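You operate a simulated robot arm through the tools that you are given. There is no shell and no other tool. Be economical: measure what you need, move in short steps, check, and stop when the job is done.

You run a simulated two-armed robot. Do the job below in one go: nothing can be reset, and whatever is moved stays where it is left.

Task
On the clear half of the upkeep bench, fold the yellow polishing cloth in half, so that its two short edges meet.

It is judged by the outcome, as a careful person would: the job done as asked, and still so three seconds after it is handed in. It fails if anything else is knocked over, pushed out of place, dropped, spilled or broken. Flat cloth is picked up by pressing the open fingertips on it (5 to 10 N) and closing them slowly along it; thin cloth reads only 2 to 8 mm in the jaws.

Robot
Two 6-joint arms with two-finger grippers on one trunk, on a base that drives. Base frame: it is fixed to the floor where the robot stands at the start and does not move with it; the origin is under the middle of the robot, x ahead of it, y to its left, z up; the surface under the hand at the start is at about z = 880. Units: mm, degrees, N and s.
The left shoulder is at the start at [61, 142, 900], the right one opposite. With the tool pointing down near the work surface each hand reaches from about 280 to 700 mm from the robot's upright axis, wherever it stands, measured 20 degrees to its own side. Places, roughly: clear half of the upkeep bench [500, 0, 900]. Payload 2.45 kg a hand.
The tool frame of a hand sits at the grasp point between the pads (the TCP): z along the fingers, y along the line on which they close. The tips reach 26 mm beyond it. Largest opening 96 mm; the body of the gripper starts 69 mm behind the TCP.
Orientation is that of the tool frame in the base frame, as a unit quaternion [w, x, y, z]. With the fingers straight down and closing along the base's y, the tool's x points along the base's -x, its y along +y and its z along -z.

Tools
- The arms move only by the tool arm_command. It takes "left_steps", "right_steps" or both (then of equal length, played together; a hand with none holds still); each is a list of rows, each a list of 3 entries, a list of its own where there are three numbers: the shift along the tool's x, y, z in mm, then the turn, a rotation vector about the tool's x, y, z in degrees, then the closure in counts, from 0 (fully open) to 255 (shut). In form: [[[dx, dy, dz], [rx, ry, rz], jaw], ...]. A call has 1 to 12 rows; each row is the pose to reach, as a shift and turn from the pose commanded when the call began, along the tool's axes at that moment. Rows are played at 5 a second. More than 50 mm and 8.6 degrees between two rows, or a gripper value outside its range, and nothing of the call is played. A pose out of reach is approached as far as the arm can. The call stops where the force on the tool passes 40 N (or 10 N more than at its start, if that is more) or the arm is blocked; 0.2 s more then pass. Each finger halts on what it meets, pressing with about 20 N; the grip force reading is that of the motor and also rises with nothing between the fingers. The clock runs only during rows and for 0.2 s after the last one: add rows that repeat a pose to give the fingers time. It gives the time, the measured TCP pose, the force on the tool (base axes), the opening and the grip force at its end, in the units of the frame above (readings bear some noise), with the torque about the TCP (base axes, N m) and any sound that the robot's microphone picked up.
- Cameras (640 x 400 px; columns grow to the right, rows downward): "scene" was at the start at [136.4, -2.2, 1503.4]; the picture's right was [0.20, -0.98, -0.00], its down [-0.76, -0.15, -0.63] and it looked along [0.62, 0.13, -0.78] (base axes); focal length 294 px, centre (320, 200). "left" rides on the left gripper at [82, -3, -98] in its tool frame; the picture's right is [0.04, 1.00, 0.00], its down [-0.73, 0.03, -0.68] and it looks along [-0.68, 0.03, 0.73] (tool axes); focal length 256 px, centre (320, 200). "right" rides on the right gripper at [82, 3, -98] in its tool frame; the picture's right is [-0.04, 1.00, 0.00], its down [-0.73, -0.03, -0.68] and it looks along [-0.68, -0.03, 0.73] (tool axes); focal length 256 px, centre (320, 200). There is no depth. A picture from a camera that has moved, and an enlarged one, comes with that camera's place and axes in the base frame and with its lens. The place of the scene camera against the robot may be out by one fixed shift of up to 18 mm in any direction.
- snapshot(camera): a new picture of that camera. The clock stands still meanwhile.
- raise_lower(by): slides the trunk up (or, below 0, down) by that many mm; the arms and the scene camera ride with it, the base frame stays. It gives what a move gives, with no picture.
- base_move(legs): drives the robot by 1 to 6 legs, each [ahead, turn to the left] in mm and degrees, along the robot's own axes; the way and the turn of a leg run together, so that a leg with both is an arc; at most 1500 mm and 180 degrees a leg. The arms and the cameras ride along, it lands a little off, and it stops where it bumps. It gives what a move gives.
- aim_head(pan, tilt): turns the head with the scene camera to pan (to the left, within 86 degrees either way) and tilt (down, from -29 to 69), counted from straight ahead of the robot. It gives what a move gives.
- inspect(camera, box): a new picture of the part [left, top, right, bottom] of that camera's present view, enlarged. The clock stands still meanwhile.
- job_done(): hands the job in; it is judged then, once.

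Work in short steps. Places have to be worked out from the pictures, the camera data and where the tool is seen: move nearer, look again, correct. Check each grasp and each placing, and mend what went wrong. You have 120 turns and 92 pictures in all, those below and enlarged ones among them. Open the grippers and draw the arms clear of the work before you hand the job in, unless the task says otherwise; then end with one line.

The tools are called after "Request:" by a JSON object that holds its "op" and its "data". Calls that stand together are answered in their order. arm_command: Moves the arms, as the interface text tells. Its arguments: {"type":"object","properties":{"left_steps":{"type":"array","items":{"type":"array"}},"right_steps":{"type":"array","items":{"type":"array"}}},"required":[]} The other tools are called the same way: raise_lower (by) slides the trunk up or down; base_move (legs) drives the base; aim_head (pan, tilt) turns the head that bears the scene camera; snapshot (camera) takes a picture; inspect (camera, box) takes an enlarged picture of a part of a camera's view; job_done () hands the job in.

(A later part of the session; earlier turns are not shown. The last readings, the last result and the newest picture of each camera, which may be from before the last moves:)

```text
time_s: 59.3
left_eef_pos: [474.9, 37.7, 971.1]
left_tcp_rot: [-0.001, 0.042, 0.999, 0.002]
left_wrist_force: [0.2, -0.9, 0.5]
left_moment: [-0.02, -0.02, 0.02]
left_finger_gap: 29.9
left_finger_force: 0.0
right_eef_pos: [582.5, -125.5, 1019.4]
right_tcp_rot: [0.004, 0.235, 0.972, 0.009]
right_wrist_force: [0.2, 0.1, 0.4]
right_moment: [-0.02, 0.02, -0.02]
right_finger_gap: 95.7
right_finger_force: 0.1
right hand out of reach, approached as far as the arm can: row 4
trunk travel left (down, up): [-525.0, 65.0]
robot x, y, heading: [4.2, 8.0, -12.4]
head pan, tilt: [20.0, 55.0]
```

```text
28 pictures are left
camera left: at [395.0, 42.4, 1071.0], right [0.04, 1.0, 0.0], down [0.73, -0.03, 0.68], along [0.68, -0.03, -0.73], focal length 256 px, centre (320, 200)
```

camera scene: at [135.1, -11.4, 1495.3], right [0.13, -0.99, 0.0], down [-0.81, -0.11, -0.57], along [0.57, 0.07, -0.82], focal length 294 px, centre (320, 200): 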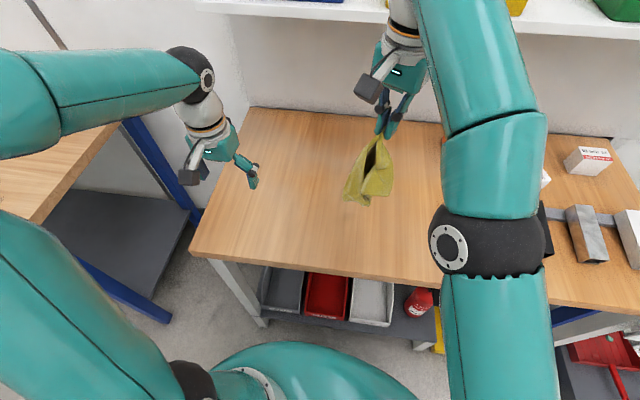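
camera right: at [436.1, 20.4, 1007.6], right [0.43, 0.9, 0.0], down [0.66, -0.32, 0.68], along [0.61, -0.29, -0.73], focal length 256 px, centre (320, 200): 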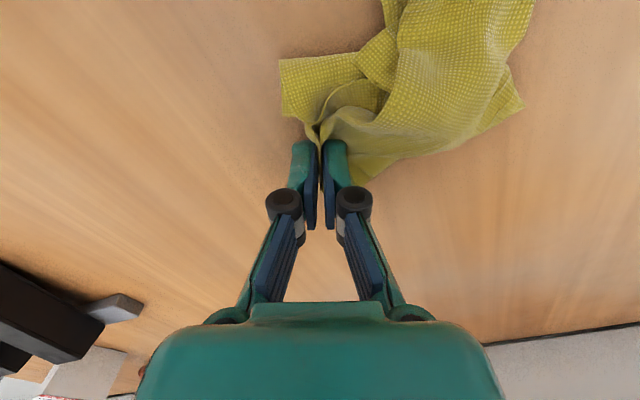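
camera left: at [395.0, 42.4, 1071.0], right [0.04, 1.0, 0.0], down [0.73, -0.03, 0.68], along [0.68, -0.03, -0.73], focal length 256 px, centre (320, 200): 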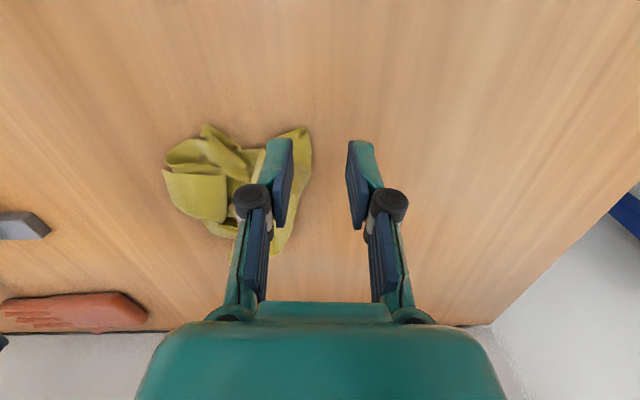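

The corner is at [493, 28]. The left hand pinches it, lifts slightly and pulls left to spread the cloth.

Request:
{"op": "arm_command", "data": {"left_steps": [[[-14, -13, 10], [0, 0, 0], 175], [[-27, -26, 30], [0, 0, 0], 175], [[-27, -26, 52], [0, 0, 0], 175], [[-27, -26, 60], [0, 0, 0], 175], [[-27, -26, 63], [0, 0, 0], 175], [[-27, -26, 63.5], [0, 0, 0], 195], [[-27, -26, 63.5], [0, 0, 0], 215], [[-27, -26, 63.5], [0, 0, 0], 235], [[-27, -26, 63.5], [0, 0, 0], 255], [[-27, -26, 63.5], [0, 0, 0], 255], [[-27, -26, 63.5], [0, 0, 0], 255]]}}

Request:
{"op": "arm_command", "data": {"left_steps": [[[0, 5, -15], [0, 0, 0], 255], [[0, 30, -35], [0, 0, 0], 255], [[0, 60, -45], [0, 0, 0], 255], [[5, 90, -45], [0, 0, 0], 255], [[10, 120, -40], [0, 0, 0], 255], [[15, 145, -30], [0, 0, 0], 255], [[15, 160, -20], [0, 0, 0], 255]]}}

Request:
{"op": "inspect", "data": {"camera": "scene", "box": [240, 130, 420, 260]}}

```text
time_s: 61.7
left_eef_pos: [500.1, 10.8, 908.4]
left_tcp_rot: [0.0, 0.042, 0.999, 0.001]
left_wrist_force: [-0.4, 0.4, 10.8]
left_moment: [-0.06, -0.12, -0.05]
left_finger_gap: 3.4
left_finger_force: 20.1
right_eef_pos: [582.5, -124.1, 1018.8]
right_tcp_rot: [0.003, 0.235, 0.972, 0.009]
right_wrist_force: [-0.1, -1.0, 0.6]
right_moment: [-0.04, 0.01, 0.02]
right_finger_gap: 96.1
right_finger_force: 0.1
trunk travel left (down, up): [-525.0, 65.0]
robot x, y, heading: [4.0, 8.6, -12.6]
head pan, tilt: [20.0, 55.0]
```

```text
time_s: 63.3
left_eef_pos: [501.1, 171.0, 929.2]
left_tcp_rot: [0.0, 0.042, 0.999, 0.001]
left_wrist_force: [-0.4, -0.7, -0.3]
left_moment: [-0.04, 0.03, -0.02]
left_finger_gap: 2.8
left_finger_force: 21.0
right_eef_pos: [584.2, -123.7, 1018.1]
right_tcp_rot: [0.003, 0.234, 0.972, 0.008]
right_wrist_force: [0.1, 0.0, -0.4]
right_moment: [-0.01, 0.03, -0.02]
right_finger_gap: 96.1
right_finger_force: 0.1
trunk travel left (down, up): [-525.0, 65.0]
robot x, y, heading: [3.8, 9.6, -12.4]
head pan, tilt: [20.0, 55.0]
```

```text
3.08 times, centred on (330, 195) of scene
camera zoom: at [135.4, -10.4, 1498.0], right [0.13, -0.99, 0.0], down [-0.81, -0.11, -0.57], along [0.57, 0.07, -0.82], focal length 904 px, centre (289, 215)
```

zoom: 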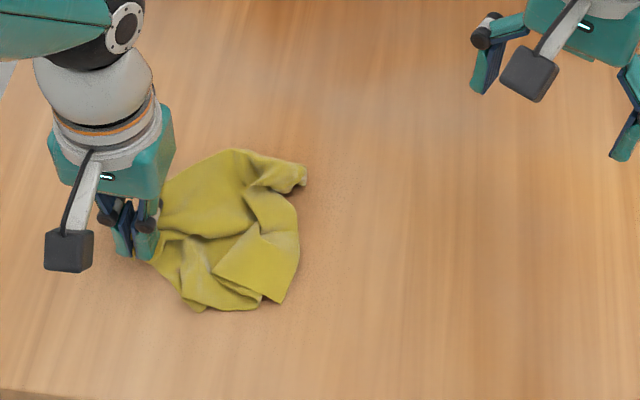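

The cloth follows well. The left hand seems to hold a true corner, so I hang it fully from that corner with the trunk raised. Gravity should open the flaps before I lay it out again.

Request:
{"op": "raise_lower", "data": {"by": 60}}

Request:
{"op": "arm_command", "data": {"right_steps": [[[0, -40, -20], [0, 0, 0], 0], [[0, -80, -30], [0, 0, 0], 0], [[0, -80, -30], [0, 0, 0], 0], [[0, -80, -30], [0, 0, 0], 0], [[0, -80, -30], [0, 0, 0], 0], [[0, -80, -30], [0, 0, 0], 0], [[0, -80, -30], [0, 0, 0], 0]], "left_steps": [[[0, -20, -40], [0, 0, 0], 255], [[0, -45, -80], [0, 0, 0], 255], [[0, -70, -120], [0, 0, 0], 255], [[0, -95, -160], [0, 0, 0], 255], [[0, -120, -195], [0, 0, 0], 255], [[0, -145, -225], [0, 0, 0], 255], [[0, -145, -225], [0, 0, 0], 255]]}}

Request:
{"op": "inspect", "data": {"camera": "scene", "box": [270, 60, 430, 240]}}

```text
time_s: 64.3
left_eef_pos: [501.2, 171.2, 988.6]
left_tcp_rot: [-0.001, 0.042, 0.999, 0.001]
left_wrist_force: [0.4, 0.4, -0.9]
left_moment: [0.02, 0.01, -0.02]
left_finger_gap: 3.6
left_finger_force: 22.8
right_eef_pos: [584.1, -124.7, 1077.3]
right_tcp_rot: [0.003, 0.234, 0.972, 0.008]
right_wrist_force: [-0.7, 0.0, -0.4]
right_moment: [-0.01, -0.04, 0.01]
right_finger_gap: 96.3
right_finger_force: 0.0
trunk travel left (down, up): [-585.0, 5.0]
robot x, y, heading: [3.7, 9.9, -12.5]
head pan, tilt: [20.0, 55.0]
```

```text
time_s: 65.9
left_eef_pos: [492.7, 25.2, 1214.0]
left_tcp_rot: [-0.001, 0.042, 0.999, 0.001]
left_wrist_force: [-0.1, 0.0, -0.5]
left_moment: [0.0, 0.04, 0.0]
left_finger_gap: 3.5
left_finger_force: 23.3
right_eef_pos: [547.9, -193.3, 1109.5]
right_tcp_rot: [0.003, 0.233, 0.972, 0.008]
right_wrist_force: [-0.1, -0.3, 0.3]
right_moment: [-0.04, 0.0, -0.02]
right_finger_gap: 96.1
right_finger_force: 0.1
trunk travel left (down, up): [-585.0, 5.0]
robot x, y, heading: [1.2, 7.7, -12.5]
head pan, tilt: [20.0, 55.0]
```

```text
2.22 times, centred on (350, 150) of scene
camera zoom: at [135.2, -10.0, 1558.0], right [0.13, -0.99, 0.0], down [-0.81, -0.11, -0.57], along [0.57, 0.07, -0.82], focal length 653 px, centre (253, 311)
```

zoom: 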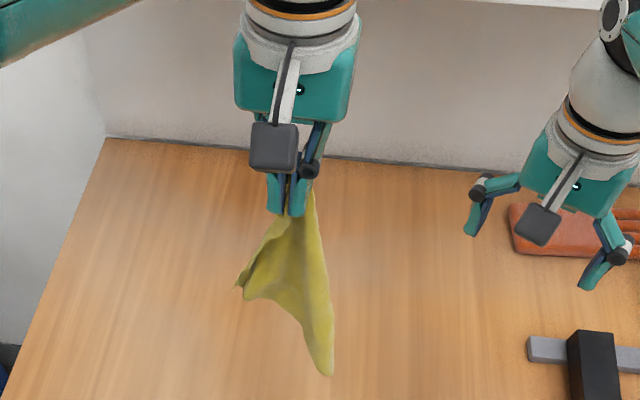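

It hangs cleanly from one corner. I lay it down in an arc toward the left so it spreads out.

Request:
{"op": "arm_command", "data": {"left_steps": [[[0, -35, 10], [0, 0, 0], 255], [[0, -70, 25], [0, 0, 0], 255], [[0, -25, 40], [0, 0, 0], 255], [[0, 20, 54], [0, 0, 0], 255], [[0, 63, 74], [0, 0, 0], 255], [[0, 102, 101], [0, 0, 0], 255], [[0, 136, 134], [0, 0, 0], 255], [[0, 163, 172], [0, 0, 0], 255], [[0, 184, 215], [0, 0, 0], 255], [[0, 196, 257], [0, 0, 0], 255], [[0, 199, 283], [0, 0, 0], 255]]}}

Request:
{"op": "inspect", "data": {"camera": "scene", "box": [220, 100, 420, 240]}}

```text
time_s: 68.3
left_eef_pos: [506.9, 223.1, 930.4]
left_tcp_rot: [-0.001, 0.042, 0.999, 0.001]
left_wrist_force: [0.0, 0.5, 0.4]
left_moment: [-0.02, 0.06, 0.03]
left_finger_gap: 2.7
left_finger_force: 18.0
right_eef_pos: [547.5, -194.0, 1108.4]
right_tcp_rot: [0.003, 0.234, 0.972, 0.008]
right_wrist_force: [-0.4, 0.4, -0.5]
right_moment: [0.02, 0.0, 0.0]
right_finger_gap: 96.3
right_finger_force: 0.1
trunk travel left (down, up): [-585.0, 5.0]
robot x, y, heading: [2.0, 12.0, -12.5]
head pan, tilt: [20.0, 55.0]
```

```text
2.86 times, centred on (320, 170) of scene
camera zoom: at [135.5, -10.6, 1558.0], right [0.13, -0.99, 0.0], down [-0.81, -0.11, -0.57], along [0.57, 0.07, -0.82], focal length 840 px, centre (320, 286)
```

zoom: 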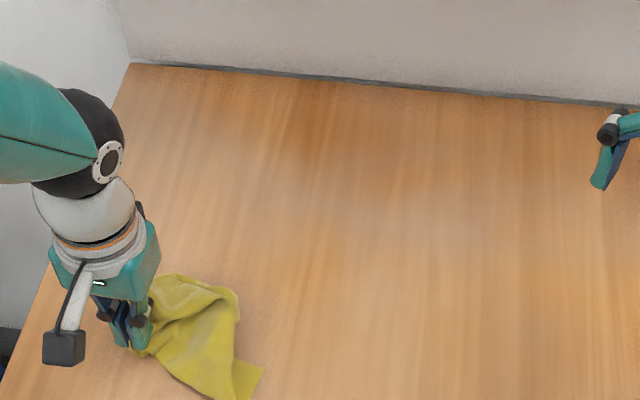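

It has slid to the left part of the bench but looks mostly open. I release it, raise the left hand, and turn the robot left to work there.

Request:
{"op": "arm_command", "data": {"left_steps": [[[0, 0, 15], [0, 0, 0], 255], [[0, 0, 18], [0, 0, 0], 200], [[0, 0, 18], [0, 0, 0], 130], [[0, 0, -10], [0, 0, 0], 100], [[0, 0, -55], [0, 0, 0], 60], [[0, 20, -95], [0, 0, 0], 0], [[0, 60, -120], [0, 0, 0], 0]]}}

Request:
{"op": "raise_lower", "data": {"by": -60}}

Request:
{"op": "base_move", "data": {"legs": [[0, 18]]}}

Request:
{"op": "inspect", "data": {"camera": "scene", "box": [240, 120, 440, 260]}}

```text
time_s: 69.9
left_eef_pos: [510.0, 285.2, 1048.8]
left_tcp_rot: [0.0, 0.042, 0.999, 0.0]
left_wrist_force: [0.6, 0.6, 0.6]
left_moment: [-0.01, 0.01, 0.02]
left_finger_gap: 95.8
left_finger_force: 0.0
right_eef_pos: [547.1, -193.4, 1108.1]
right_tcp_rot: [0.003, 0.234, 0.972, 0.008]
right_wrist_force: [-0.6, -0.6, -0.1]
right_moment: [-0.03, 0.01, -0.01]
right_finger_gap: 95.9
right_finger_force: 0.0
trunk travel left (down, up): [-585.0, 5.0]
robot x, y, heading: [5.8, 7.7, -12.6]
head pan, tilt: [20.0, 55.0]
```

```text
time_s: 70.9
left_eef_pos: [511.2, 284.5, 988.8]
left_tcp_rot: [0.0, 0.042, 0.999, 0.001]
left_wrist_force: [0.5, 0.1, -0.1]
left_moment: [0.02, 0.01, 0.0]
left_finger_gap: 96.1
left_finger_force: 0.1
right_eef_pos: [547.0, -194.5, 1048.6]
right_tcp_rot: [0.003, 0.234, 0.972, 0.009]
right_wrist_force: [-0.5, 0.2, -0.4]
right_moment: [-0.02, 0.04, 0.01]
right_finger_gap: 96.1
right_finger_force: 0.0
trunk travel left (down, up): [-525.0, 65.0]
robot x, y, heading: [3.0, 7.2, -12.5]
head pan, tilt: [20.0, 55.0]
```

```text
time_s: 72.4
left_eef_pos: [399.3, 429.7, 989.6]
left_tcp_rot: [0.0, -0.115, 0.993, 0.001]
left_wrist_force: [0.2, -0.7, -0.1]
left_moment: [0.02, -0.01, 0.0]
left_finger_gap: 96.2
left_finger_force: 0.1
right_eef_pos: [582.2, -13.4, 1049.3]
right_tcp_rot: [0.001, 0.079, 0.997, 0.01]
right_wrist_force: [0.2, -0.8, -0.3]
right_moment: [0.03, 0.01, -0.03]
right_finger_gap: 96.1
right_finger_force: 0.0
trunk travel left (down, up): [-525.0, 65.0]
robot x, y, heading: [5.8, -6.6, 5.4]
head pan, tilt: [20.0, 55.0]
```

```text
2.86 times, centred on (340, 190) of scene
camera zoom: at [130.2, 15.5, 1498.0], right [0.43, -0.9, 0.0], down [-0.74, -0.35, -0.57], along [0.52, 0.25, -0.82], focal length 840 px, centre (263, 229)
```

zoom: 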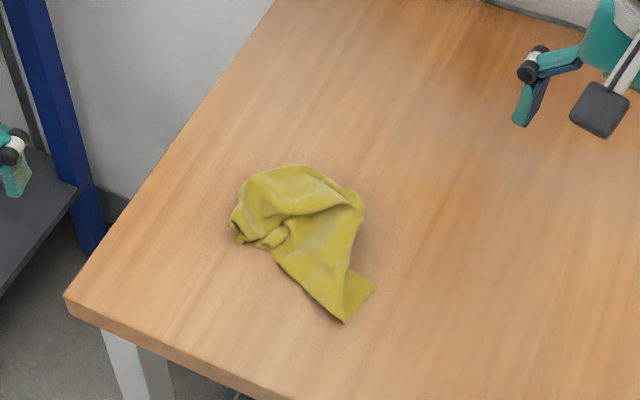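

I bring the left hand's camera above the cloth for a closer view.

Request:
{"op": "arm_command", "data": {"left_steps": [[[1, -30, -35], [0, 0, 2], 0], [[2, -65, -65], [0, 0, 4], 0], [[3, -105, -90], [0, 0, 6], 0], [[4, -150, -100], [0, 0, 8], 0], [[5, -195, -100], [0, 0, 10], 0], [[6, -240, -100], [0, 0, 12], 0], [[7, -280, -100], [0, 0, 13.2], 0], [[7, -280, -100], [0, 0, 13.2], 0]]}}

Request:
{"op": "inspect", "data": {"camera": "left", "box": [140, 0, 500, 225]}}

```text
time_s: 74.2
left_eef_pos: [455.3, 153.2, 1090.5]
left_tcp_rot: [-0.001, -0.001, 1.0, 0.001]
left_wrist_force: [0.3, -0.2, 0.8]
left_moment: [-0.01, 0.05, 0.0]
left_finger_gap: 96.1
left_finger_force: 0.0
right_eef_pos: [582.0, -13.8, 1050.1]
right_tcp_rot: [0.001, 0.078, 0.997, 0.009]
right_wrist_force: [-0.3, 0.2, 0.4]
right_moment: [0.0, 0.01, 0.01]
right_finger_gap: 95.9
right_finger_force: 0.1
trunk travel left (down, up): [-525.0, 65.0]
robot x, y, heading: [6.3, -0.9, 5.5]
head pan, tilt: [20.0, 55.0]
```

```text
1.78 times, centred on (320, 112) of left
camera zoom: at [375.4, 149.9, 1189.5], right [-0.04, 1.0, 0.0], down [0.73, 0.03, 0.68], along [0.68, 0.03, -0.73], focal length 455 px, centre (320, 356)
```

zoom: 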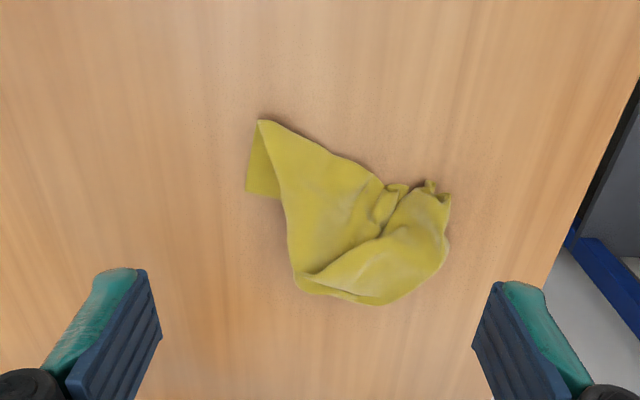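

The crumpled left end at [503, 228] is the corner I held. I regrasp it by straddling the crumple and lift it so the other corners just touch the bench. Then the right hand can pinch an adjacent corner as a single layer.

Request:
{"op": "arm_command", "data": {"left_steps": [[[-16, 25, 30], [0, 0, 0], 60], [[-32, 50, 65], [0, 0, 0], 120], [[-48, 74, 100], [0, 0, 0], 120], [[-48, 74, 145], [0, 0, 0], 120], [[-48, 74, 175], [0, 0, 0], 120], [[-48, 74, 181], [0, 0, 0], 160], [[-48, 74, 181], [0, 0, 0], 200], [[-48, 74, 181], [0, 0, 0], 240], [[-48, 74, 181], [0, 0, 0], 255], [[-48, 74, 181], [0, 0, 0], 255]]}}

Request:
{"op": "arm_command", "data": {"left_steps": [[[0, 0, -30], [0, 0, 0], 255], [[0, -10, -70], [0, 0, 0], 255], [[5, -30, -110], [0, 0, 0], 255], [[10, -55, -150], [0, 0, 0], 255], [[10, -80, -185], [0, 0, 0], 255], [[10, -110, -210], [0, 0, 0], 255], [[10, -130, -215], [0, 0, 0], 255], [[10, -130, -215], [0, 0, 0], 255]]}}

Request:
{"op": "inspect", "data": {"camera": "scene", "box": [260, 100, 440, 250]}}

```text
time_s: 76.4
left_eef_pos: [504.6, 231.0, 907.6]
left_tcp_rot: [0.0, -0.001, 1.0, 0.001]
left_wrist_force: [0.9, 0.6, -0.2]
left_moment: [0.01, -0.01, -0.01]
left_finger_gap: 4.3
left_finger_force: 22.5
right_eef_pos: [583.0, -14.6, 1049.9]
right_tcp_rot: [0.001, 0.078, 0.997, 0.009]
right_wrist_force: [0.0, 0.3, 0.2]
right_moment: [0.0, 0.01, -0.01]
right_finger_gap: 96.2
right_finger_force: 0.1
trunk travel left (down, up): [-525.0, 65.0]
robot x, y, heading: [6.4, -6.1, 5.5]
head pan, tilt: [20.0, 55.0]
```

```text
time_s: 78.2
left_eef_pos: [494.4, 98.7, 1121.0]
left_tcp_rot: [-0.001, 0.0, 1.0, 0.001]
left_wrist_force: [0.4, 0.0, -0.6]
left_moment: [0.03, 0.03, -0.02]
left_finger_gap: 4.1
left_finger_force: 23.5
right_eef_pos: [582.9, -13.5, 1048.8]
right_tcp_rot: [0.001, 0.078, 0.997, 0.009]
right_wrist_force: [-0.9, -0.5, -0.5]
right_moment: [0.01, -0.03, 0.01]
right_finger_gap: 96.0
right_finger_force: 0.0
trunk travel left (down, up): [-525.0, 65.0]
robot x, y, heading: [3.7, -6.4, 5.6]
head pan, tilt: [20.0, 55.0]
```

```text
2.67 times, centred on (350, 175) of scene
camera zoom: at [130.1, 15.6, 1498.0], right [0.43, -0.9, 0.0], down [-0.74, -0.35, -0.57], along [0.52, 0.25, -0.82], focal length 784 px, centre (240, 267)
```

zoom: 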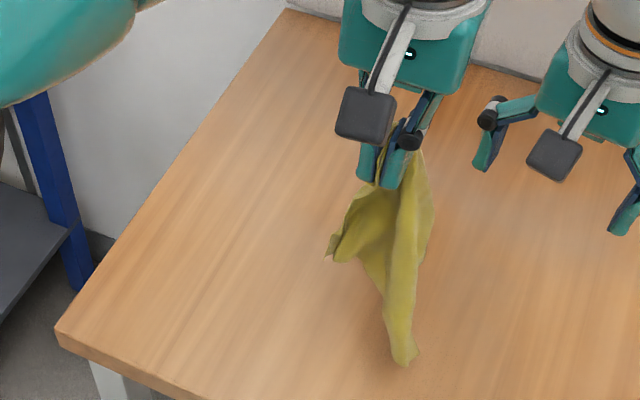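

The cloth hangs from the top corner with an adjacent corner on the left side. I rotate the left gripper about 100° so that corner swings toward the robot, where the right hand can reach it.

Request:
{"op": "arm_command", "data": {"left_steps": [[[-4, 0, -15], [0, 0, -8.4], 255], [[-8, 0, -30], [0, 0, -16.8], 255], [[-12, 0, -40], [0, 0, -25], 255], [[-16, 0, -40], [0, 0, -33.4], 255], [[-20, 0, -40], [0, 0, -41.8], 255], [[-24, 0, -40], [0, 0, -50], 255], [[-28, 0, -40], [0, 0, -58.4], 255], [[-32, 0, -40], [0, 0, -66.8], 255], [[-36, 0, -40], [0, 0, -75], 255], [[-40, 0, -40], [0, 0, -83.4], 255], [[-44, 0, -20], [0, 0, -91.8], 255], [[-46, 0, 0], [0, 0, -100], 255]]}}

Request:
{"op": "inspect", "data": {"camera": "scene", "box": [260, 100, 440, 250]}}

```text
time_s: 80.7
left_eef_pos: [536.2, 103.8, 1147.7]
left_tcp_rot: [0.0, 0.709, -0.705, -0.001]
left_wrist_force: [-6.3, 1.6, -3.1]
left_moment: [0.0, -0.63, -0.65]
left_finger_gap: 3.5
left_finger_force: 20.0
right_eef_pos: [585.7, -19.8, 1048.0]
right_tcp_rot: [0.002, 0.082, 0.997, 0.009]
right_wrist_force: [-0.2, 0.3, 0.6]
right_moment: [-0.01, 0.0, 0.0]
right_finger_gap: 95.8
right_finger_force: 0.0
trunk travel left (down, up): [-525.0, 65.0]
robot x, y, heading: [-1.0, -6.7, 5.5]
head pan, tilt: [20.0, 55.0]
stopped in row 12 (left hand): the force on the tool passed its limit at 54 N (the readings are from after the stop); the commanded pose is now the measured one
```

```text
2.67 times, centred on (350, 175) of scene
camera zoom: at [130.5, 15.6, 1498.0], right [0.43, -0.9, 0.0], down [-0.74, -0.35, -0.57], along [0.52, 0.25, -0.82], focal length 784 px, centre (240, 267)
```

zoom: 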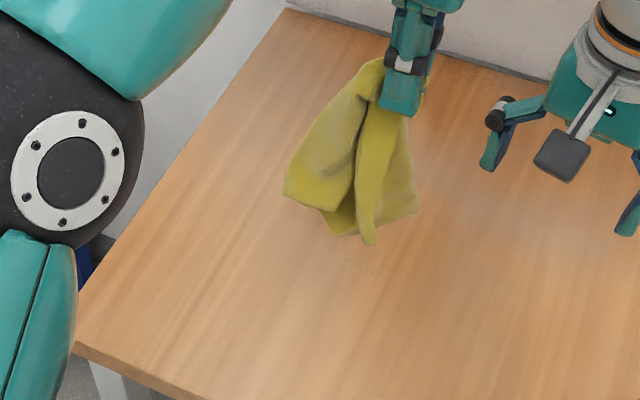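

The left hand's camera mount brushed the right gripper, so I move the right hand away first. The other three corners are fanned out on the far and left side, so I lay the cloth by bringing the held corner toward the near right.

Request:
{"op": "arm_command", "data": {"right_steps": [[[0, -45, -5], [0, 0, 0], 0], [[0, -90, -10], [0, 0, 0], 0], [[0, -135, -15], [0, 0, 0], 0], [[0, -170, -20], [0, 0, 0], 0]]}}

Request:
{"op": "arm_command", "data": {"left_steps": [[[-10, -40, 0], [0, 0, 0], 255], [[23, -13, 7], [0, 0, 0], 255], [[43, 8, 20], [0, 0, 0], 255], [[63, 29, 37], [0, 0, 0], 255], [[80, 47, 58], [0, 0, 0], 255], [[96, 64, 81], [0, 0, 0], 255], [[113, 82, 117], [0, 0, 0], 255], [[126, 95, 157], [0, 0, 0], 255], [[134, 103, 199], [0, 0, 0], 255], [[136, 106, 227], [0, 0, 0], 255]]}}

Request:
{"op": "inspect", "data": {"camera": "scene", "box": [260, 100, 480, 270]}}

```text
time_s: 81.7
left_eef_pos: [535.5, 103.6, 1146.6]
left_tcp_rot: [-0.001, 0.71, -0.705, -0.001]
left_wrist_force: [0.6, -0.3, 0.9]
left_moment: [-0.02, -0.03, -0.02]
left_finger_gap: 2.5
left_finger_force: 17.8
right_eef_pos: [559.2, -187.4, 1064.1]
right_tcp_rot: [0.001, 0.082, 0.997, 0.009]
right_wrist_force: [0.5, 0.2, 0.1]
right_moment: [0.02, 0.0, -0.03]
right_finger_gap: 96.0
right_finger_force: 0.0
trunk travel left (down, up): [-525.0, 65.0]
robot x, y, heading: [-3.5, -7.3, 5.4]
head pan, tilt: [20.0, 55.0]
```

```text
time_s: 83.9
left_eef_pos: [430.3, -32.4, 921.9]
left_tcp_rot: [0.0, 0.709, -0.705, 0.0]
left_wrist_force: [0.0, -0.8, 0.6]
left_moment: [0.01, -0.02, -0.01]
left_finger_gap: 3.4
left_finger_force: 18.9
left hand out of reach, approached as far as the arm can: row 1
right_eef_pos: [559.4, -185.1, 1064.4]
right_tcp_rot: [0.0, 0.083, 0.997, 0.009]
right_wrist_force: [0.2, -0.1, 0.1]
right_moment: [-0.02, 0.0, 0.02]
right_finger_gap: 96.0
right_finger_force: 0.0
trunk travel left (down, up): [-525.0, 65.0]
robot x, y, heading: [2.1, -7.7, 5.6]
head pan, tilt: [20.0, 55.0]
```

```text
2.35 times, centred on (370, 185) of scene
camera zoom: at [130.5, 15.3, 1498.0], right [0.43, -0.9, 0.0], down [-0.74, -0.35, -0.57], along [0.52, 0.25, -0.82], focal length 692 px, centre (202, 235)
```

zoom: 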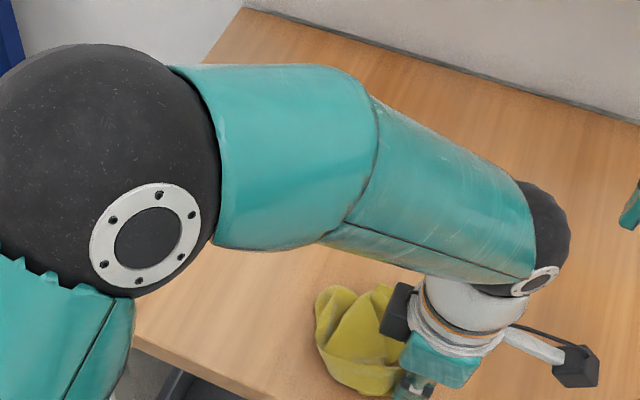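

The cloth was dragged along and my view is blocked. I bring the left hand back to the left at low height, turning it to its normal yaw, so the cloth trails straight to the right.

Request:
{"op": "arm_command", "data": {"left_steps": [[[-15, -3, -15], [0, 0, 7.7], 255], [[-35, -6, -30], [0, 0, 15.4], 255], [[-55, -10, -35], [0, 0, 23], 255], [[-77, -13, -35], [0, 0, 30.8], 255], [[-99, -16, -35], [0, 0, 38.5], 255], [[-121, -20, -35], [0, 0, 46.2], 255], [[-143, -23, -35], [0, 0, 54], 255], [[-165, -26, -35], [0, 0, 61.6], 255], [[-187, -30, -30], [0, 0, 69.3], 255], [[-209, -33, -25], [0, 0, 77], 255], [[-230, -37, -15], [0, 0, 84.7], 255], [[-247, -40, -8], [0, 0, 92], 255]]}}

Request:
{"op": "inspect", "data": {"camera": "scene", "box": [240, 120, 440, 270]}}

```text
time_s: 86.5
left_eef_pos: [470.1, 214.0, 927.2]
left_tcp_rot: [0.0, 0.016, 1.0, 0.001]
left_wrist_force: [-0.5, -0.6, 1.7]
left_moment: [0.02, -0.04, 0.03]
left_finger_gap: 2.6
left_finger_force: 19.8
right_eef_pos: [559.4, -186.0, 1063.9]
right_tcp_rot: [0.002, 0.083, 0.997, 0.009]
right_wrist_force: [-0.2, 0.3, -0.8]
right_moment: [-0.04, 0.01, 0.06]
right_finger_gap: 95.6
right_finger_force: 0.0
trunk travel left (down, up): [-525.0, 65.0]
robot x, y, heading: [4.3, -6.0, 5.6]
head pan, tilt: [20.0, 55.0]
```

```text
2.67 times, centred on (340, 195) of scene
camera zoom: at [130.1, 15.8, 1498.0], right [0.43, -0.9, 0.0], down [-0.74, -0.35, -0.57], along [0.52, 0.25, -0.82], focal length 784 px, centre (267, 213)
```

zoom: 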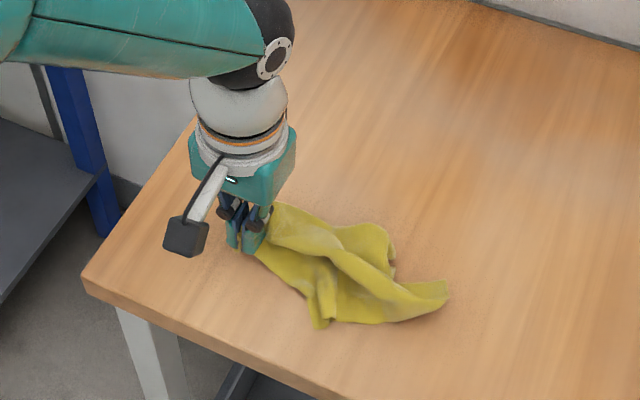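

Excellent: the cloth now stretches out to the right with its opposite corner at about [501, 46]. The right hand goes to that tip while the left keeps holding.

Request:
{"op": "arm_command", "data": {"right_steps": [[[15, 35, 5], [0, 0, 0], 40], [[30, 70, 15], [0, 0, 0], 80], [[45, 105, 30], [0, 0, 0], 120], [[60, 140, 50], [0, 0, 0], 150], [[75, 173, 72], [0, 0, 0], 175], [[90, 204, 94], [0, 0, 0], 175], [[101, 232, 112], [0, 0, 0], 175], [[101, 232, 112], [0, 0, 0], 175]]}}

Request:
{"op": "snapshot", "data": {"camera": "right"}}

```text
time_s: 88.3
left_eef_pos: [468.4, 214.3, 927.1]
left_tcp_rot: [-0.001, 0.014, 1.0, 0.0]
left_wrist_force: [0.5, -0.9, 0.8]
left_moment: [-0.02, 0.0, 0.02]
left_finger_gap: 3.1
left_finger_force: 18.4
right_eef_pos: [495.2, 61.5, 957.7]
right_tcp_rot: [0.001, 0.082, 0.997, 0.009]
right_wrist_force: [0.3, 0.1, 0.2]
right_moment: [0.02, -0.01, -0.02]
right_finger_gap: 30.1
right_finger_force: 0.1
trunk travel left (down, up): [-525.0, 65.0]
robot x, y, heading: [3.5, -6.9, 5.2]
head pan, tilt: [20.0, 55.0]
```

```text
18 pictures are left
camera right: at [414.0, 75.4, 1055.7], right [0.2, 0.98, 0.02], down [0.72, -0.16, 0.68], along [0.67, -0.13, -0.73], focal length 256 px, centre (320, 200)
```

right: 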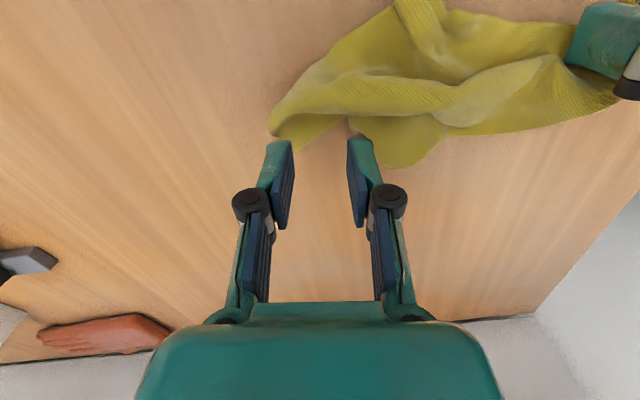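

The tip corner spans [489, 25] to [517, 40]. I shift 11 mm toward it, press, and close.

Request:
{"op": "arm_command", "data": {"right_steps": [[[-4, -11, 20], [0, 0, 0], 175], [[-4, -11, 40], [0, 0, 0], 175], [[-4, -11, 47], [0, 0, 0], 175], [[-4, -11, 50], [0, 0, 0], 175], [[-4, -11, 51], [0, 0, 0], 190], [[-4, -11, 51], [0, 0, 0], 205], [[-4, -11, 51], [0, 0, 0], 220], [[-4, -11, 51], [0, 0, 0], 240], [[-4, -11, 51], [0, 0, 0], 255], [[-4, -11, 51], [0, 0, 0], 255], [[-4, -11, 51], [0, 0, 0], 255]]}}

Request:
{"op": "arm_command", "data": {"right_steps": [[[0, 0, -15], [0, 0, 0], 255], [[0, -20, -20], [0, 0, 0], 255], [[0, -45, -20], [0, 0, 0], 255], [[-5, -70, -20], [0, 0, 0], 255], [[-5, -90, -20], [0, 0, 0], 255]]}}

Request:
{"op": "snapshot", "data": {"camera": "right"}}

```text
time_s: 90.7
left_eef_pos: [467.8, 213.9, 928.8]
left_tcp_rot: [0.0, 0.014, 1.0, 0.001]
left_wrist_force: [-1.1, -0.2, 0.1]
left_moment: [0.01, -0.02, 0.0]
left_finger_gap: 3.3
left_finger_force: 22.7
right_eef_pos: [498.6, 49.8, 906.2]
right_tcp_rot: [0.002, 0.083, 0.997, 0.008]
right_wrist_force: [0.3, -0.3, 8.4]
right_moment: [-0.16, 0.13, 0.02]
right_finger_gap: 3.0
right_finger_force: 21.3
trunk travel left (down, up): [-525.0, 65.0]
robot x, y, heading: [5.5, -6.6, 5.5]
head pan, tilt: [20.0, 55.0]
```

```text
time_s: 91.9
left_eef_pos: [469.7, 211.4, 927.3]
left_tcp_rot: [0.0, 0.015, 1.0, -0.001]
left_wrist_force: [0.2, -25.7, -0.4]
left_moment: [-0.45, -0.01, -0.33]
left_finger_gap: 3.6
left_finger_force: 20.0
right_eef_pos: [489.0, -37.0, 926.7]
right_tcp_rot: [0.002, 0.083, 0.997, 0.011]
right_wrist_force: [0.6, 24.9, 0.4]
right_moment: [0.39, -0.02, -0.32]
right_finger_gap: 2.4
right_finger_force: 19.6
trunk travel left (down, up): [-525.0, 65.0]
robot x, y, heading: [3.3, -3.8, 5.3]
head pan, tilt: [20.0, 55.0]
```

```text
17 pictures are left
camera right: at [407.8, -23.9, 1024.4], right [0.2, 0.98, 0.02], down [0.71, -0.17, 0.68], along [0.67, -0.12, -0.73], focal length 256 px, centre (320, 200)
```

right: 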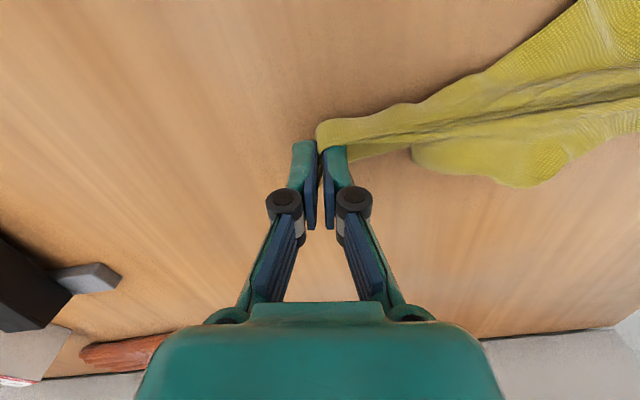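

The diagonal is taut at 25 N. So that the cloth lies square and stays on the bench, I move the left hand to far-left and the right hand to near-right, then set both down and release.

Request:
{"op": "arm_command", "data": {"left_steps": [[[-30, -14, -8], [0, 0, 0], 255], [[-60, -28, -8], [0, 0, 0], 255], [[-90, -43, -8], [0, 0, 0], 255], [[-120, -58, -8], [0, 0, 0], 255], [[-147, -72, -8], [0, 0, 0], 255], [[-147, -72, 10], [0, 0, 0], 255], [[-147, -72, 18], [0, 0, 0], 255], [[-147, -72, 18], [0, 0, 0], 190], [[-147, -72, 18], [0, 0, 0], 130], [[-147, -72, -10], [0, 0, 0], 110], [[-147, -72, -55], [0, 0, 0], 60], [[-147, -40, -85], [0, 0, 0], 0]], "right_steps": [[[6, 10, -8], [0, 0, 0], 255], [[12, 10, -8], [0, 0, 0], 255], [[18, 0, -8], [0, 0, 0], 255], [[24, -9, -8], [0, 0, 0], 255], [[31, -18, -8], [0, 0, 0], 255], [[31, -18, 10], [0, 0, 0], 255], [[31, -18, 17], [0, 0, 0], 255], [[31, -18, 17], [0, 0, 0], 190], [[31, -18, 17], [0, 0, 0], 130], [[31, -18, -10], [0, 0, 0], 110], [[31, -18, -55], [0, 0, 0], 60], [[31, -50, -85], [0, 0, 0], 0]]}}

Request:
{"op": "arm_command", "data": {"left_steps": [[[0, 40, -20], [0, 0, 0], 0], [[0, 80, -20], [0, 0, 0], 0], [[0, 120, -20], [0, 0, 0], 0]], "right_steps": [[[0, -40, -20], [0, 0, 0], 0], [[0, -80, -20], [0, 0, 0], 0], [[0, -120, -20], [0, 0, 0], 0]]}}

Request:
{"op": "inspect", "data": {"camera": "scene", "box": [280, 120, 460, 260]}}

```text
time_s: 94.5
left_eef_pos: [616.4, 170.0, 1017.9]
left_tcp_rot: [0.0, 0.014, 1.0, 0.001]
left_wrist_force: [1.1, -0.2, 0.0]
left_moment: [0.02, 0.01, 0.01]
left_finger_gap: 95.8
left_finger_force: 0.0
right_eef_pos: [446.0, -85.3, 1008.5]
right_tcp_rot: [0.001, 0.084, 0.996, 0.009]
right_wrist_force: [-0.4, 0.5, -0.8]
right_moment: [-0.02, 0.0, -0.02]
right_finger_gap: 96.2
right_finger_force: 0.2
trunk travel left (down, up): [-525.0, 65.0]
robot x, y, heading: [1.6, -8.7, 5.6]
head pan, tilt: [20.0, 55.0]
```

```text
time_s: 95.3
left_eef_pos: [616.6, 289.6, 1035.5]
left_tcp_rot: [-0.001, 0.014, 1.0, 0.0]
left_wrist_force: [-0.8, -0.1, 0.1]
left_moment: [0.02, -0.05, 0.02]
left_finger_gap: 96.1
left_finger_force: 0.1
right_eef_pos: [426.7, -203.7, 1026.4]
right_tcp_rot: [0.0, 0.083, 0.997, 0.008]
right_wrist_force: [-0.1, 0.3, -0.7]
right_moment: [0.02, -0.01, 0.02]
right_finger_gap: 96.0
right_finger_force: 0.2
trunk travel left (down, up): [-525.0, 65.0]
robot x, y, heading: [4.7, -8.6, 5.7]
head pan, tilt: [20.0, 55.0]
```

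```text
2.86 times, centred on (370, 190) of scene
camera zoom: at [128.8, 15.5, 1498.2], right [0.43, -0.9, 0.0], down [-0.74, -0.35, -0.57], along [0.52, 0.25, -0.82], focal length 840 px, centre (177, 229)
```

zoom: 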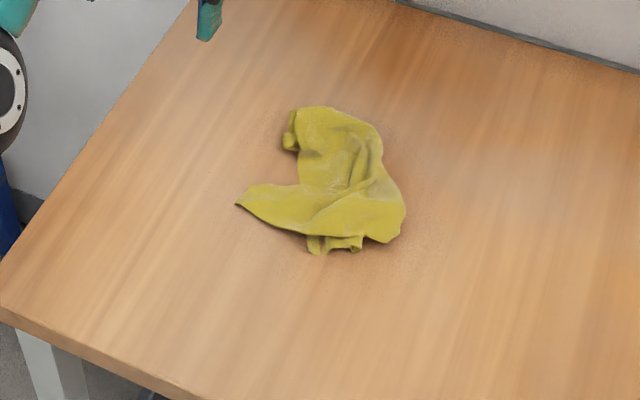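

The right grip slipped during that move, but one corner now points out cleanly to the left. I bring the left hand near it for a precise view.

Request:
{"op": "arm_command", "data": {"left_steps": [[[20, -25, 5], [0, 0, 0], 40], [[40, -50, 15], [0, 0, 0], 80], [[60, -80, 30], [0, 0, 0], 120], [[66, -105, 45], [0, 0, 0], 150], [[66, -105, 45], [0, 0, 0], 175]]}}

Request:
{"op": "snapshot", "data": {"camera": "left"}}

```text
time_s: 96.5
left_eef_pos: [550.1, 186.3, 987.5]
left_tcp_rot: [0.0, 0.014, 1.0, 0.002]
left_wrist_force: [-0.4, 0.4, 1.0]
left_moment: [-0.01, -0.03, 0.0]
left_finger_gap: 29.9
left_finger_force: 0.0
right_eef_pos: [427.1, -202.8, 1025.9]
right_tcp_rot: [0.001, 0.083, 0.997, 0.008]
right_wrist_force: [-0.8, -0.1, -0.1]
right_moment: [0.03, -0.03, -0.01]
right_finger_gap: 95.6
right_finger_force: 0.1
trunk travel left (down, up): [-525.0, 65.0]
robot x, y, heading: [5.3, -3.2, 5.4]
head pan, tilt: [20.0, 55.0]
```

```text
15 pictures are left
camera left: at [470.0, 185.6, 1086.3], right [-0.01, 1.0, 0.0], down [0.73, 0.01, 0.68], along [0.68, 0.01, -0.73], focal length 256 px, centre (320, 200)
```

left: 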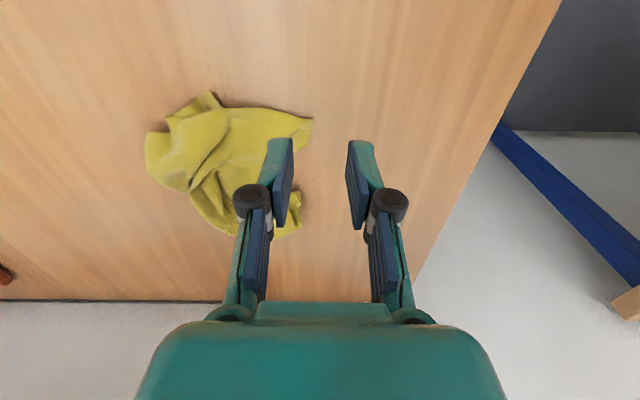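

The corner is at [569, 180]. I pinch it and drag it low toward near-left so the cloth trails to far-right.

Request:
{"op": "arm_command", "data": {"left_steps": [[[-12, -13, 20], [0, 0, 0], 175], [[-24, -26, 45], [0, 0, 0], 175], [[-24, -26, 68], [0, 0, 0], 175], [[-24, -26, 76], [0, 0, 0], 175], [[-24, -26, 79.5], [0, 0, 0], 185], [[-24, -26, 80], [0, 0, 0], 200], [[-24, -26, 80], [0, 0, 0], 220], [[-24, -26, 80], [0, 0, 0], 240], [[-24, -26, 80], [0, 0, 0], 255], [[-24, -26, 80], [0, 0, 0], 255], [[-24, -26, 80], [0, 0, 0], 255]]}}

Request:
{"op": "arm_command", "data": {"left_steps": [[[0, 0, -15], [0, 0, 0], 255], [[12, 5, -30], [0, 0, 0], 255], [[28, 12, -35], [0, 0, 0], 255], [[44, 19, -35], [0, 0, 0], 255], [[60, 26, -35], [0, 0, 0], 255], [[76, 33, -35], [0, 0, 0], 255], [[92, 40, -35], [0, 0, 0], 255], [[108, 47, -35], [0, 0, 0], 255], [[124, 54, -30], [0, 0, 0], 255], [[130, 57, -22], [0, 0, 0], 255]]}}

Request:
{"op": "inspect", "data": {"camera": "scene", "box": [260, 120, 460, 270]}}

```text
time_s: 98.9
left_eef_pos: [570.9, 160.5, 907.6]
left_tcp_rot: [0.0, 0.014, 1.0, 0.002]
left_wrist_force: [0.3, -0.7, 2.8]
left_moment: [0.01, 0.0, 0.0]
left_finger_gap: 1.5
left_finger_force: 21.8
right_eef_pos: [428.0, -203.1, 1025.8]
right_tcp_rot: [0.001, 0.083, 0.996, 0.009]
right_wrist_force: [0.1, 0.7, 0.4]
right_moment: [0.03, 0.01, -0.02]
right_finger_gap: 96.0
right_finger_force: 0.0
trunk travel left (down, up): [-525.0, 65.0]
robot x, y, heading: [-0.8, -3.3, 5.4]
head pan, tilt: [20.0, 55.0]
```

```text
time_s: 101.1
left_eef_pos: [443.3, 224.0, 930.0]
left_tcp_rot: [0.0, 0.014, 1.0, 0.002]
left_wrist_force: [0.7, -1.0, 0.0]
left_moment: [0.01, -0.03, 0.01]
left_finger_gap: 1.6
left_finger_force: 17.2
right_eef_pos: [427.8, -204.0, 1026.1]
right_tcp_rot: [0.002, 0.083, 0.997, 0.008]
right_wrist_force: [-0.5, 0.5, -0.6]
right_moment: [-0.01, -0.02, 0.03]
right_finger_gap: 95.9
right_finger_force: 0.0
trunk travel left (down, up): [-525.0, 65.0]
robot x, y, heading: [4.5, -8.7, 5.5]
head pan, tilt: [20.0, 55.0]
```

```text
2.67 times, centred on (360, 195) of scene
camera zoom: at [130.2, 15.4, 1498.0], right [0.43, -0.9, 0.0], down [-0.74, -0.35, -0.57], along [0.52, 0.25, -0.82], focal length 784 px, centre (213, 213)
```

zoom: 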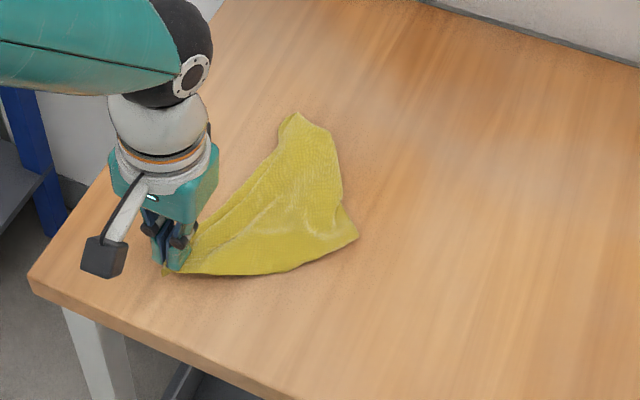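

Beautiful: the cloth spread into a clean sheet with only one corner tucked under at the right. The left hand holds one corner. I bring the right hand to the neighbouring corner at about [549, 78] to lift this whole edge.

Request:
{"op": "arm_command", "data": {"right_steps": [[[-8, 40, 5], [0, 0, 0], 40], [[-16, 80, 10], [0, 0, 0], 80], [[-25, 120, 15], [0, 0, 0], 120], [[-34, 160, 20], [0, 0, 0], 150], [[-43, 200, 30], [0, 0, 0], 175], [[-51, 240, 45], [0, 0, 0], 175], [[-59, 280, 58], [0, 0, 0], 175], [[-66, 310, 68], [0, 0, 0], 175], [[-66, 310, 68], [0, 0, 0], 175]]}}

Request:
{"op": "snapshot", "data": {"camera": "right"}}

```text
time_s: 103.1
left_eef_pos: [443.6, 222.5, 932.4]
left_tcp_rot: [-0.001, 0.014, 1.0, 0.001]
left_wrist_force: [-0.4, -0.8, -0.5]
left_moment: [0.01, -0.02, 0.01]
left_finger_gap: 1.5
left_finger_force: 17.4
right_eef_pos: [542.2, 90.2, 967.2]
right_tcp_rot: [0.001, 0.083, 0.997, 0.008]
right_wrist_force: [0.2, 0.3, -1.2]
right_moment: [-0.01, 0.01, 0.0]
right_finger_gap: 30.1
right_finger_force: 0.0
trunk travel left (down, up): [-525.0, 65.0]
robot x, y, heading: [6.1, -3.2, 5.6]
head pan, tilt: [20.0, 55.0]
```

```text
13 pictures are left
camera right: at [462.6, 105.0, 1065.6], right [0.2, 0.98, 0.02], down [0.72, -0.16, 0.68], along [0.67, -0.13, -0.73], focal length 256 px, centre (320, 200)
```

right: 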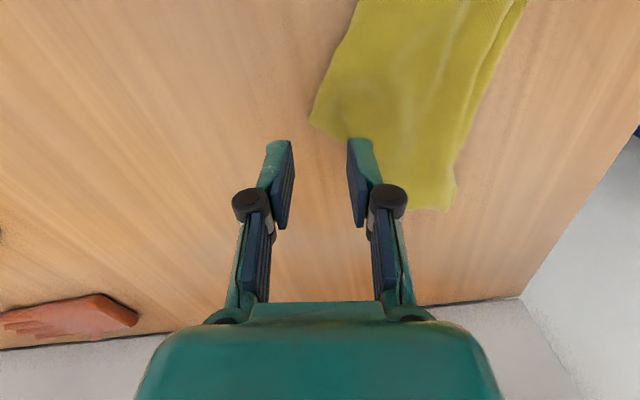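

The corner is at [552, 81]. I pinch it there.

Request:
{"op": "arm_command", "data": {"right_steps": [[[-3, 5, 20], [0, 0, 0], 175], [[-6, 10, 40], [0, 0, 0], 175], [[-6, 10, 52], [0, 0, 0], 175], [[-6, 10, 57], [0, 0, 0], 175], [[-6, 10, 59], [0, 0, 0], 185], [[-6, 10, 59.5], [0, 0, 0], 200], [[-6, 10, 59.5], [0, 0, 0], 215], [[-6, 10, 59.5], [0, 0, 0], 235], [[-6, 10, 59.5], [0, 0, 0], 255], [[-6, 10, 59.5], [0, 0, 0], 255], [[-6, 10, 59.5], [0, 0, 0], 255]]}}

```text
time_s: 105.5
left_eef_pos: [443.7, 222.5, 931.6]
left_tcp_rot: [0.0, 0.014, 1.0, 0.0]
left_wrist_force: [-0.7, 0.5, 1.1]
left_moment: [0.02, -0.01, 0.01]
left_finger_gap: 1.6
left_finger_force: 17.1
right_eef_pos: [552.2, 102.6, 907.0]
right_tcp_rot: [0.004, 0.083, 0.996, 0.009]
right_wrist_force: [1.6, 1.0, 15.6]
right_moment: [0.09, -0.1, -0.01]
right_finger_gap: 4.9
right_finger_force: 20.0
trunk travel left (down, up): [-525.0, 65.0]
robot x, y, heading: [-0.3, -4.3, 5.5]
head pan, tilt: [20.0, 55.0]
```

Both corners of one edge are held. I lift both hands so the sheet hangs from this edge and the tucked corner drops free.

Request:
{"op": "arm_command", "data": {"left_steps": [[[-8, -6, -25], [0, 0, 0], 255], [[-20, -16, -60], [0, 0, 0], 255], [[-34, -28, -95], [0, 0, 0], 255], [[-50, -42, -130], [0, 0, 0], 255], [[-65, -56, -160], [0, 0, 0], 255], [[-79, -70, -182], [0, 0, 0], 255], [[-79, -70, -182], [0, 0, 0], 255]], "right_steps": [[[0, 0, -40], [0, 0, 0], 255], [[-1, -22, -80], [0, 0, 0], 255], [[-3, -46, -118], [0, 0, 0], 255], [[-5, -72, -152], [0, 0, 0], 255], [[-7, -98, -182], [0, 0, 0], 255], [[-8, -123, -206], [0, 0, 0], 255], [[-8, -123, -206], [0, 0, 0], 255]]}}

Request:
{"op": "inspect", "data": {"camera": "scene", "box": [280, 70, 460, 230]}}

```text
time_s: 107.1
left_eef_pos: [520.1, 150.1, 1112.1]
left_tcp_rot: [0.0, 0.014, 1.0, 0.0]
left_wrist_force: [0.3, -3.1, -0.2]
left_moment: [-0.12, -0.03, 0.02]
left_finger_gap: 1.5
left_finger_force: 18.4
right_eef_pos: [540.7, -19.0, 1107.7]
right_tcp_rot: [0.001, 0.083, 0.996, 0.009]
right_wrist_force: [0.8, 3.2, 0.3]
right_moment: [0.09, 0.01, -0.07]
right_finger_gap: 3.4
right_finger_force: 20.1
trunk travel left (down, up): [-525.0, 65.0]
robot x, y, heading: [5.8, -4.6, 5.5]
head pan, tilt: [20.0, 55.0]
```

```text
2.50 times, centred on (370, 150) of scene
camera zoom: at [130.4, 16.2, 1498.0], right [0.43, -0.9, 0.0], down [-0.74, -0.35, -0.57], along [0.52, 0.25, -0.82], focal length 735 px, centre (195, 325)
```

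zoom: 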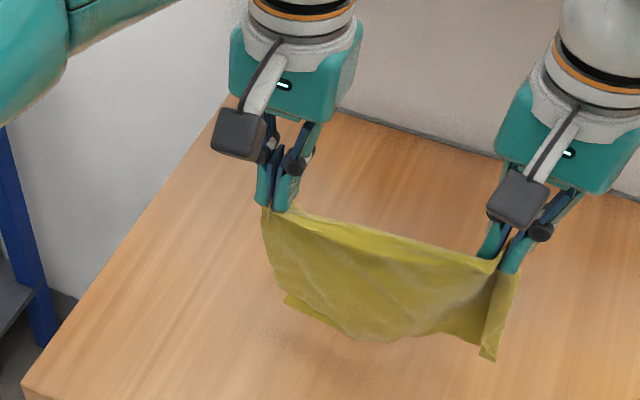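

The edge is straight and the sheet hangs freely. I raise the trunk, move the hands out, and lay the sheet flat by lowering while drawing the hands toward the robot.

Request:
{"op": "raise_lower", "data": {"by": 60}}

Request:
{"op": "arm_command", "data": {"left_steps": [[[-33, 0, 0], [0, 0, 0], 255], [[-65, 0, 0], [0, 0, 0], 255], [[-65, 0, 16], [0, 0, 0], 255], [[-40, 0, 18], [0, 0, 0], 255], [[-5, 0, 25], [0, 0, 0], 255], [[24, 0, 34], [0, 0, 0], 255], [[55, 0, 50], [0, 0, 0], 255], [[84, 0, 69], [0, 0, 0], 255], [[110, 0, 92], [0, 0, 0], 255], [[135, 0, 123], [0, 0, 0], 255], [[155, 0, 156], [0, 0, 0], 255], [[169, 0, 193], [0, 0, 0], 255]], "right_steps": [[[-21.7, 3.6, 0], [0, 0, 0], 255], [[-43.4, 7.2, 0], [0, 0, 0], 255], [[-43.4, 7.2, 16], [0, 0, 0], 255], [[-18.7, 3.1, 18], [0, 0, 0], 255], [[15.8, -2.6, 25], [0, 0, 0], 255], [[44.4, -7.3, 34], [0, 0, 0], 255], [[74.9, -12.4, 50], [0, 0, 0], 255], [[103.5, -17.1, 69], [0, 0, 0], 255], [[129, -21.4, 92], [0, 0, 0], 255], [[153.8, -25.4, 123], [0, 0, 0], 255], [[173.5, -28.7, 156], [0, 0, 0], 255], [[187.3, -31, 193], [0, 0, 0], 255]]}}

```text
time_s: 108.1
left_eef_pos: [520.8, 150.3, 1171.7]
left_tcp_rot: [0.0, 0.013, 1.0, 0.0]
left_wrist_force: [1.0, -2.6, 0.0]
left_moment: [-0.03, 0.01, 0.0]
left_finger_gap: 3.0
left_finger_force: 22.4
right_eef_pos: [541.5, -19.9, 1167.6]
right_tcp_rot: [0.0, 0.082, 0.997, 0.009]
right_wrist_force: [-0.2, 3.5, -0.4]
right_moment: [0.04, -0.04, -0.05]
right_finger_gap: 3.8
right_finger_force: 19.9
trunk travel left (down, up): [-585.0, 5.0]
robot x, y, heading: [3.1, -4.0, 5.2]
head pan, tilt: [20.0, 55.0]
```

```text
time_s: 110.7
left_eef_pos: [350.3, 153.4, 980.4]
left_tcp_rot: [-0.001, 0.014, 1.0, 0.0]
left_wrist_force: [0.2, -2.0, -0.3]
left_moment: [-0.11, 0.0, 0.05]
left_finger_gap: 2.7
left_finger_force: 22.6
right_eef_pos: [352.0, -15.1, 972.1]
right_tcp_rot: [0.001, 0.083, 0.997, 0.008]
right_wrist_force: [0.1, 3.4, -1.0]
right_moment: [0.05, -0.01, -0.07]
right_finger_gap: 3.8
right_finger_force: 20.2
trunk travel left (down, up): [-585.0, 5.0]
robot x, y, heading: [3.6, -6.3, 5.5]
head pan, tilt: [20.0, 55.0]
```

Both grips hold. I lower to just above bench height and check the sheet.

Request:
{"op": "arm_command", "data": {"left_steps": [[[6, 0, 30], [0, 0, 0], 255], [[10, 0, 50], [0, 0, 0], 255], [[10, 0, 50], [0, 0, 0], 255]], "right_steps": [[[8, 0, 25], [0, 0, 0], 255], [[12, 0, 45], [0, 0, 0], 255], [[12, 0, 45], [0, 0, 0], 255]]}}

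Request:
{"op": "snapshot", "data": {"camera": "scene"}}

```text
time_s: 111.5
left_eef_pos: [341.1, 157.0, 930.4]
left_tcp_rot: [0.0, 0.013, 1.0, 0.0]
left_wrist_force: [-0.7, -3.3, 0.2]
left_moment: [-0.1, 0.01, 0.0]
left_finger_gap: 1.8
left_finger_force: 18.6
right_eef_pos: [336.8, -12.4, 928.2]
right_tcp_rot: [0.002, 0.083, 0.997, 0.008]
right_wrist_force: [0.3, 3.4, -0.4]
right_moment: [0.05, -0.03, -0.07]
right_finger_gap: 3.8
right_finger_force: 19.9
trunk travel left (down, up): [-585.0, 5.0]
robot x, y, heading: [1.1, -6.9, 5.7]
head pan, tilt: [20.0, 55.0]
```

```text
11 pictures are left
camera scene: at [129.8, 15.4, 1558.1], right [0.43, -0.9, 0.0], down [-0.74, -0.35, -0.57], along [0.52, 0.25, -0.82], focal length 294 px, centre (320, 200)
```

scene: 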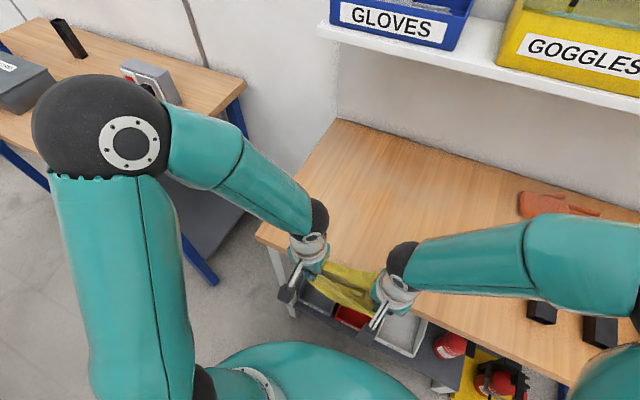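

The cloth slides easily on the bench and is now hanging just in front of it, so I lift it straight up again. New plan: lay it accordion-style directly. The bottom edge touches down first, the hands go out while lowering to lay the lower half, then come back to lay the upper half over it with no dragging.

Request:
{"op": "arm_command", "data": {"left_steps": [[[0, 0, -40], [0, 0, 0], 255], [[0, 0, -85], [0, 0, 0], 255], [[0, 0, -130], [0, 0, 0], 255], [[0, 0, -175], [0, 0, 0], 255], [[0, 0, -215], [0, 0, 0], 255], [[0, 0, -245], [0, 0, 0], 255], [[-40, 0, -248], [0, 0, 0], 255], [[-80, 0, -248], [0, 0, 0], 255], [[-110, 0, -248], [0, 0, 0], 255], [[-110, 0, -248], [0, 0, 0], 255]], "right_steps": [[[0, 0, -40], [0, 0, 0], 255], [[0, 0, -85], [0, 0, 0], 255], [[0, 0, -130], [0, 0, 0], 255], [[0, 0, -175], [0, 0, 0], 255], [[0, 0, -215], [0, 0, 0], 255], [[0, 0, -247], [0, 0, 0], 255], [[-40, 6.5, -250], [0, 0, 0], 255], [[-80, 13, -250], [0, 0, 0], 255], [[-112, 18, -250], [0, 0, 0], 255], [[-112, 18, -250], [0, 0, 0], 255]]}}

Request:
{"op": "inspect", "data": {"camera": "scene", "box": [260, 80, 460, 260]}}

```text
time_s: 113.7
left_eef_pos: [448.8, 150.9, 1177.3]
left_tcp_rot: [0.001, 0.014, 1.0, 0.001]
left_wrist_force: [-0.6, -4.2, 0.0]
left_moment: [-0.15, -0.05, 0.05]
left_finger_gap: 2.1
left_finger_force: 20.0
right_eef_pos: [450.9, -19.9, 1178.4]
right_tcp_rot: [0.001, 0.083, 0.997, 0.008]
right_wrist_force: [-0.1, 5.0, -0.7]
right_moment: [0.1, -0.02, -0.15]
right_finger_gap: 3.6
right_finger_force: 20.2
trunk travel left (down, up): [-585.0, 5.0]
robot x, y, heading: [1.2, -1.2, 5.5]
head pan, tilt: [20.0, 55.0]
```

```text
2.22 times, centred on (360, 170) of scene
camera zoom: at [128.0, 15.3, 1558.2], right [0.43, -0.9, 0.0], down [-0.74, -0.35, -0.57], along [0.52, 0.25, -0.82], focal length 653 px, centre (231, 267)
```

zoom: 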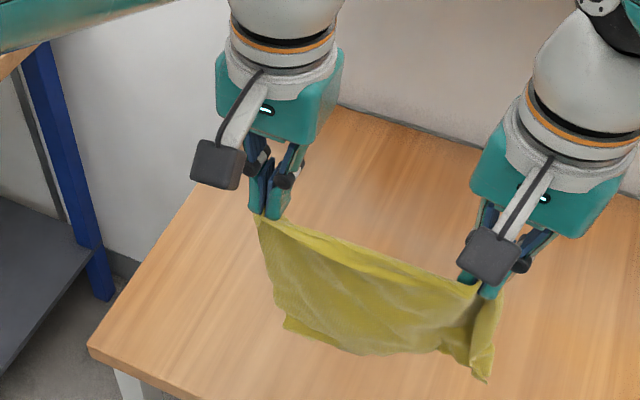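

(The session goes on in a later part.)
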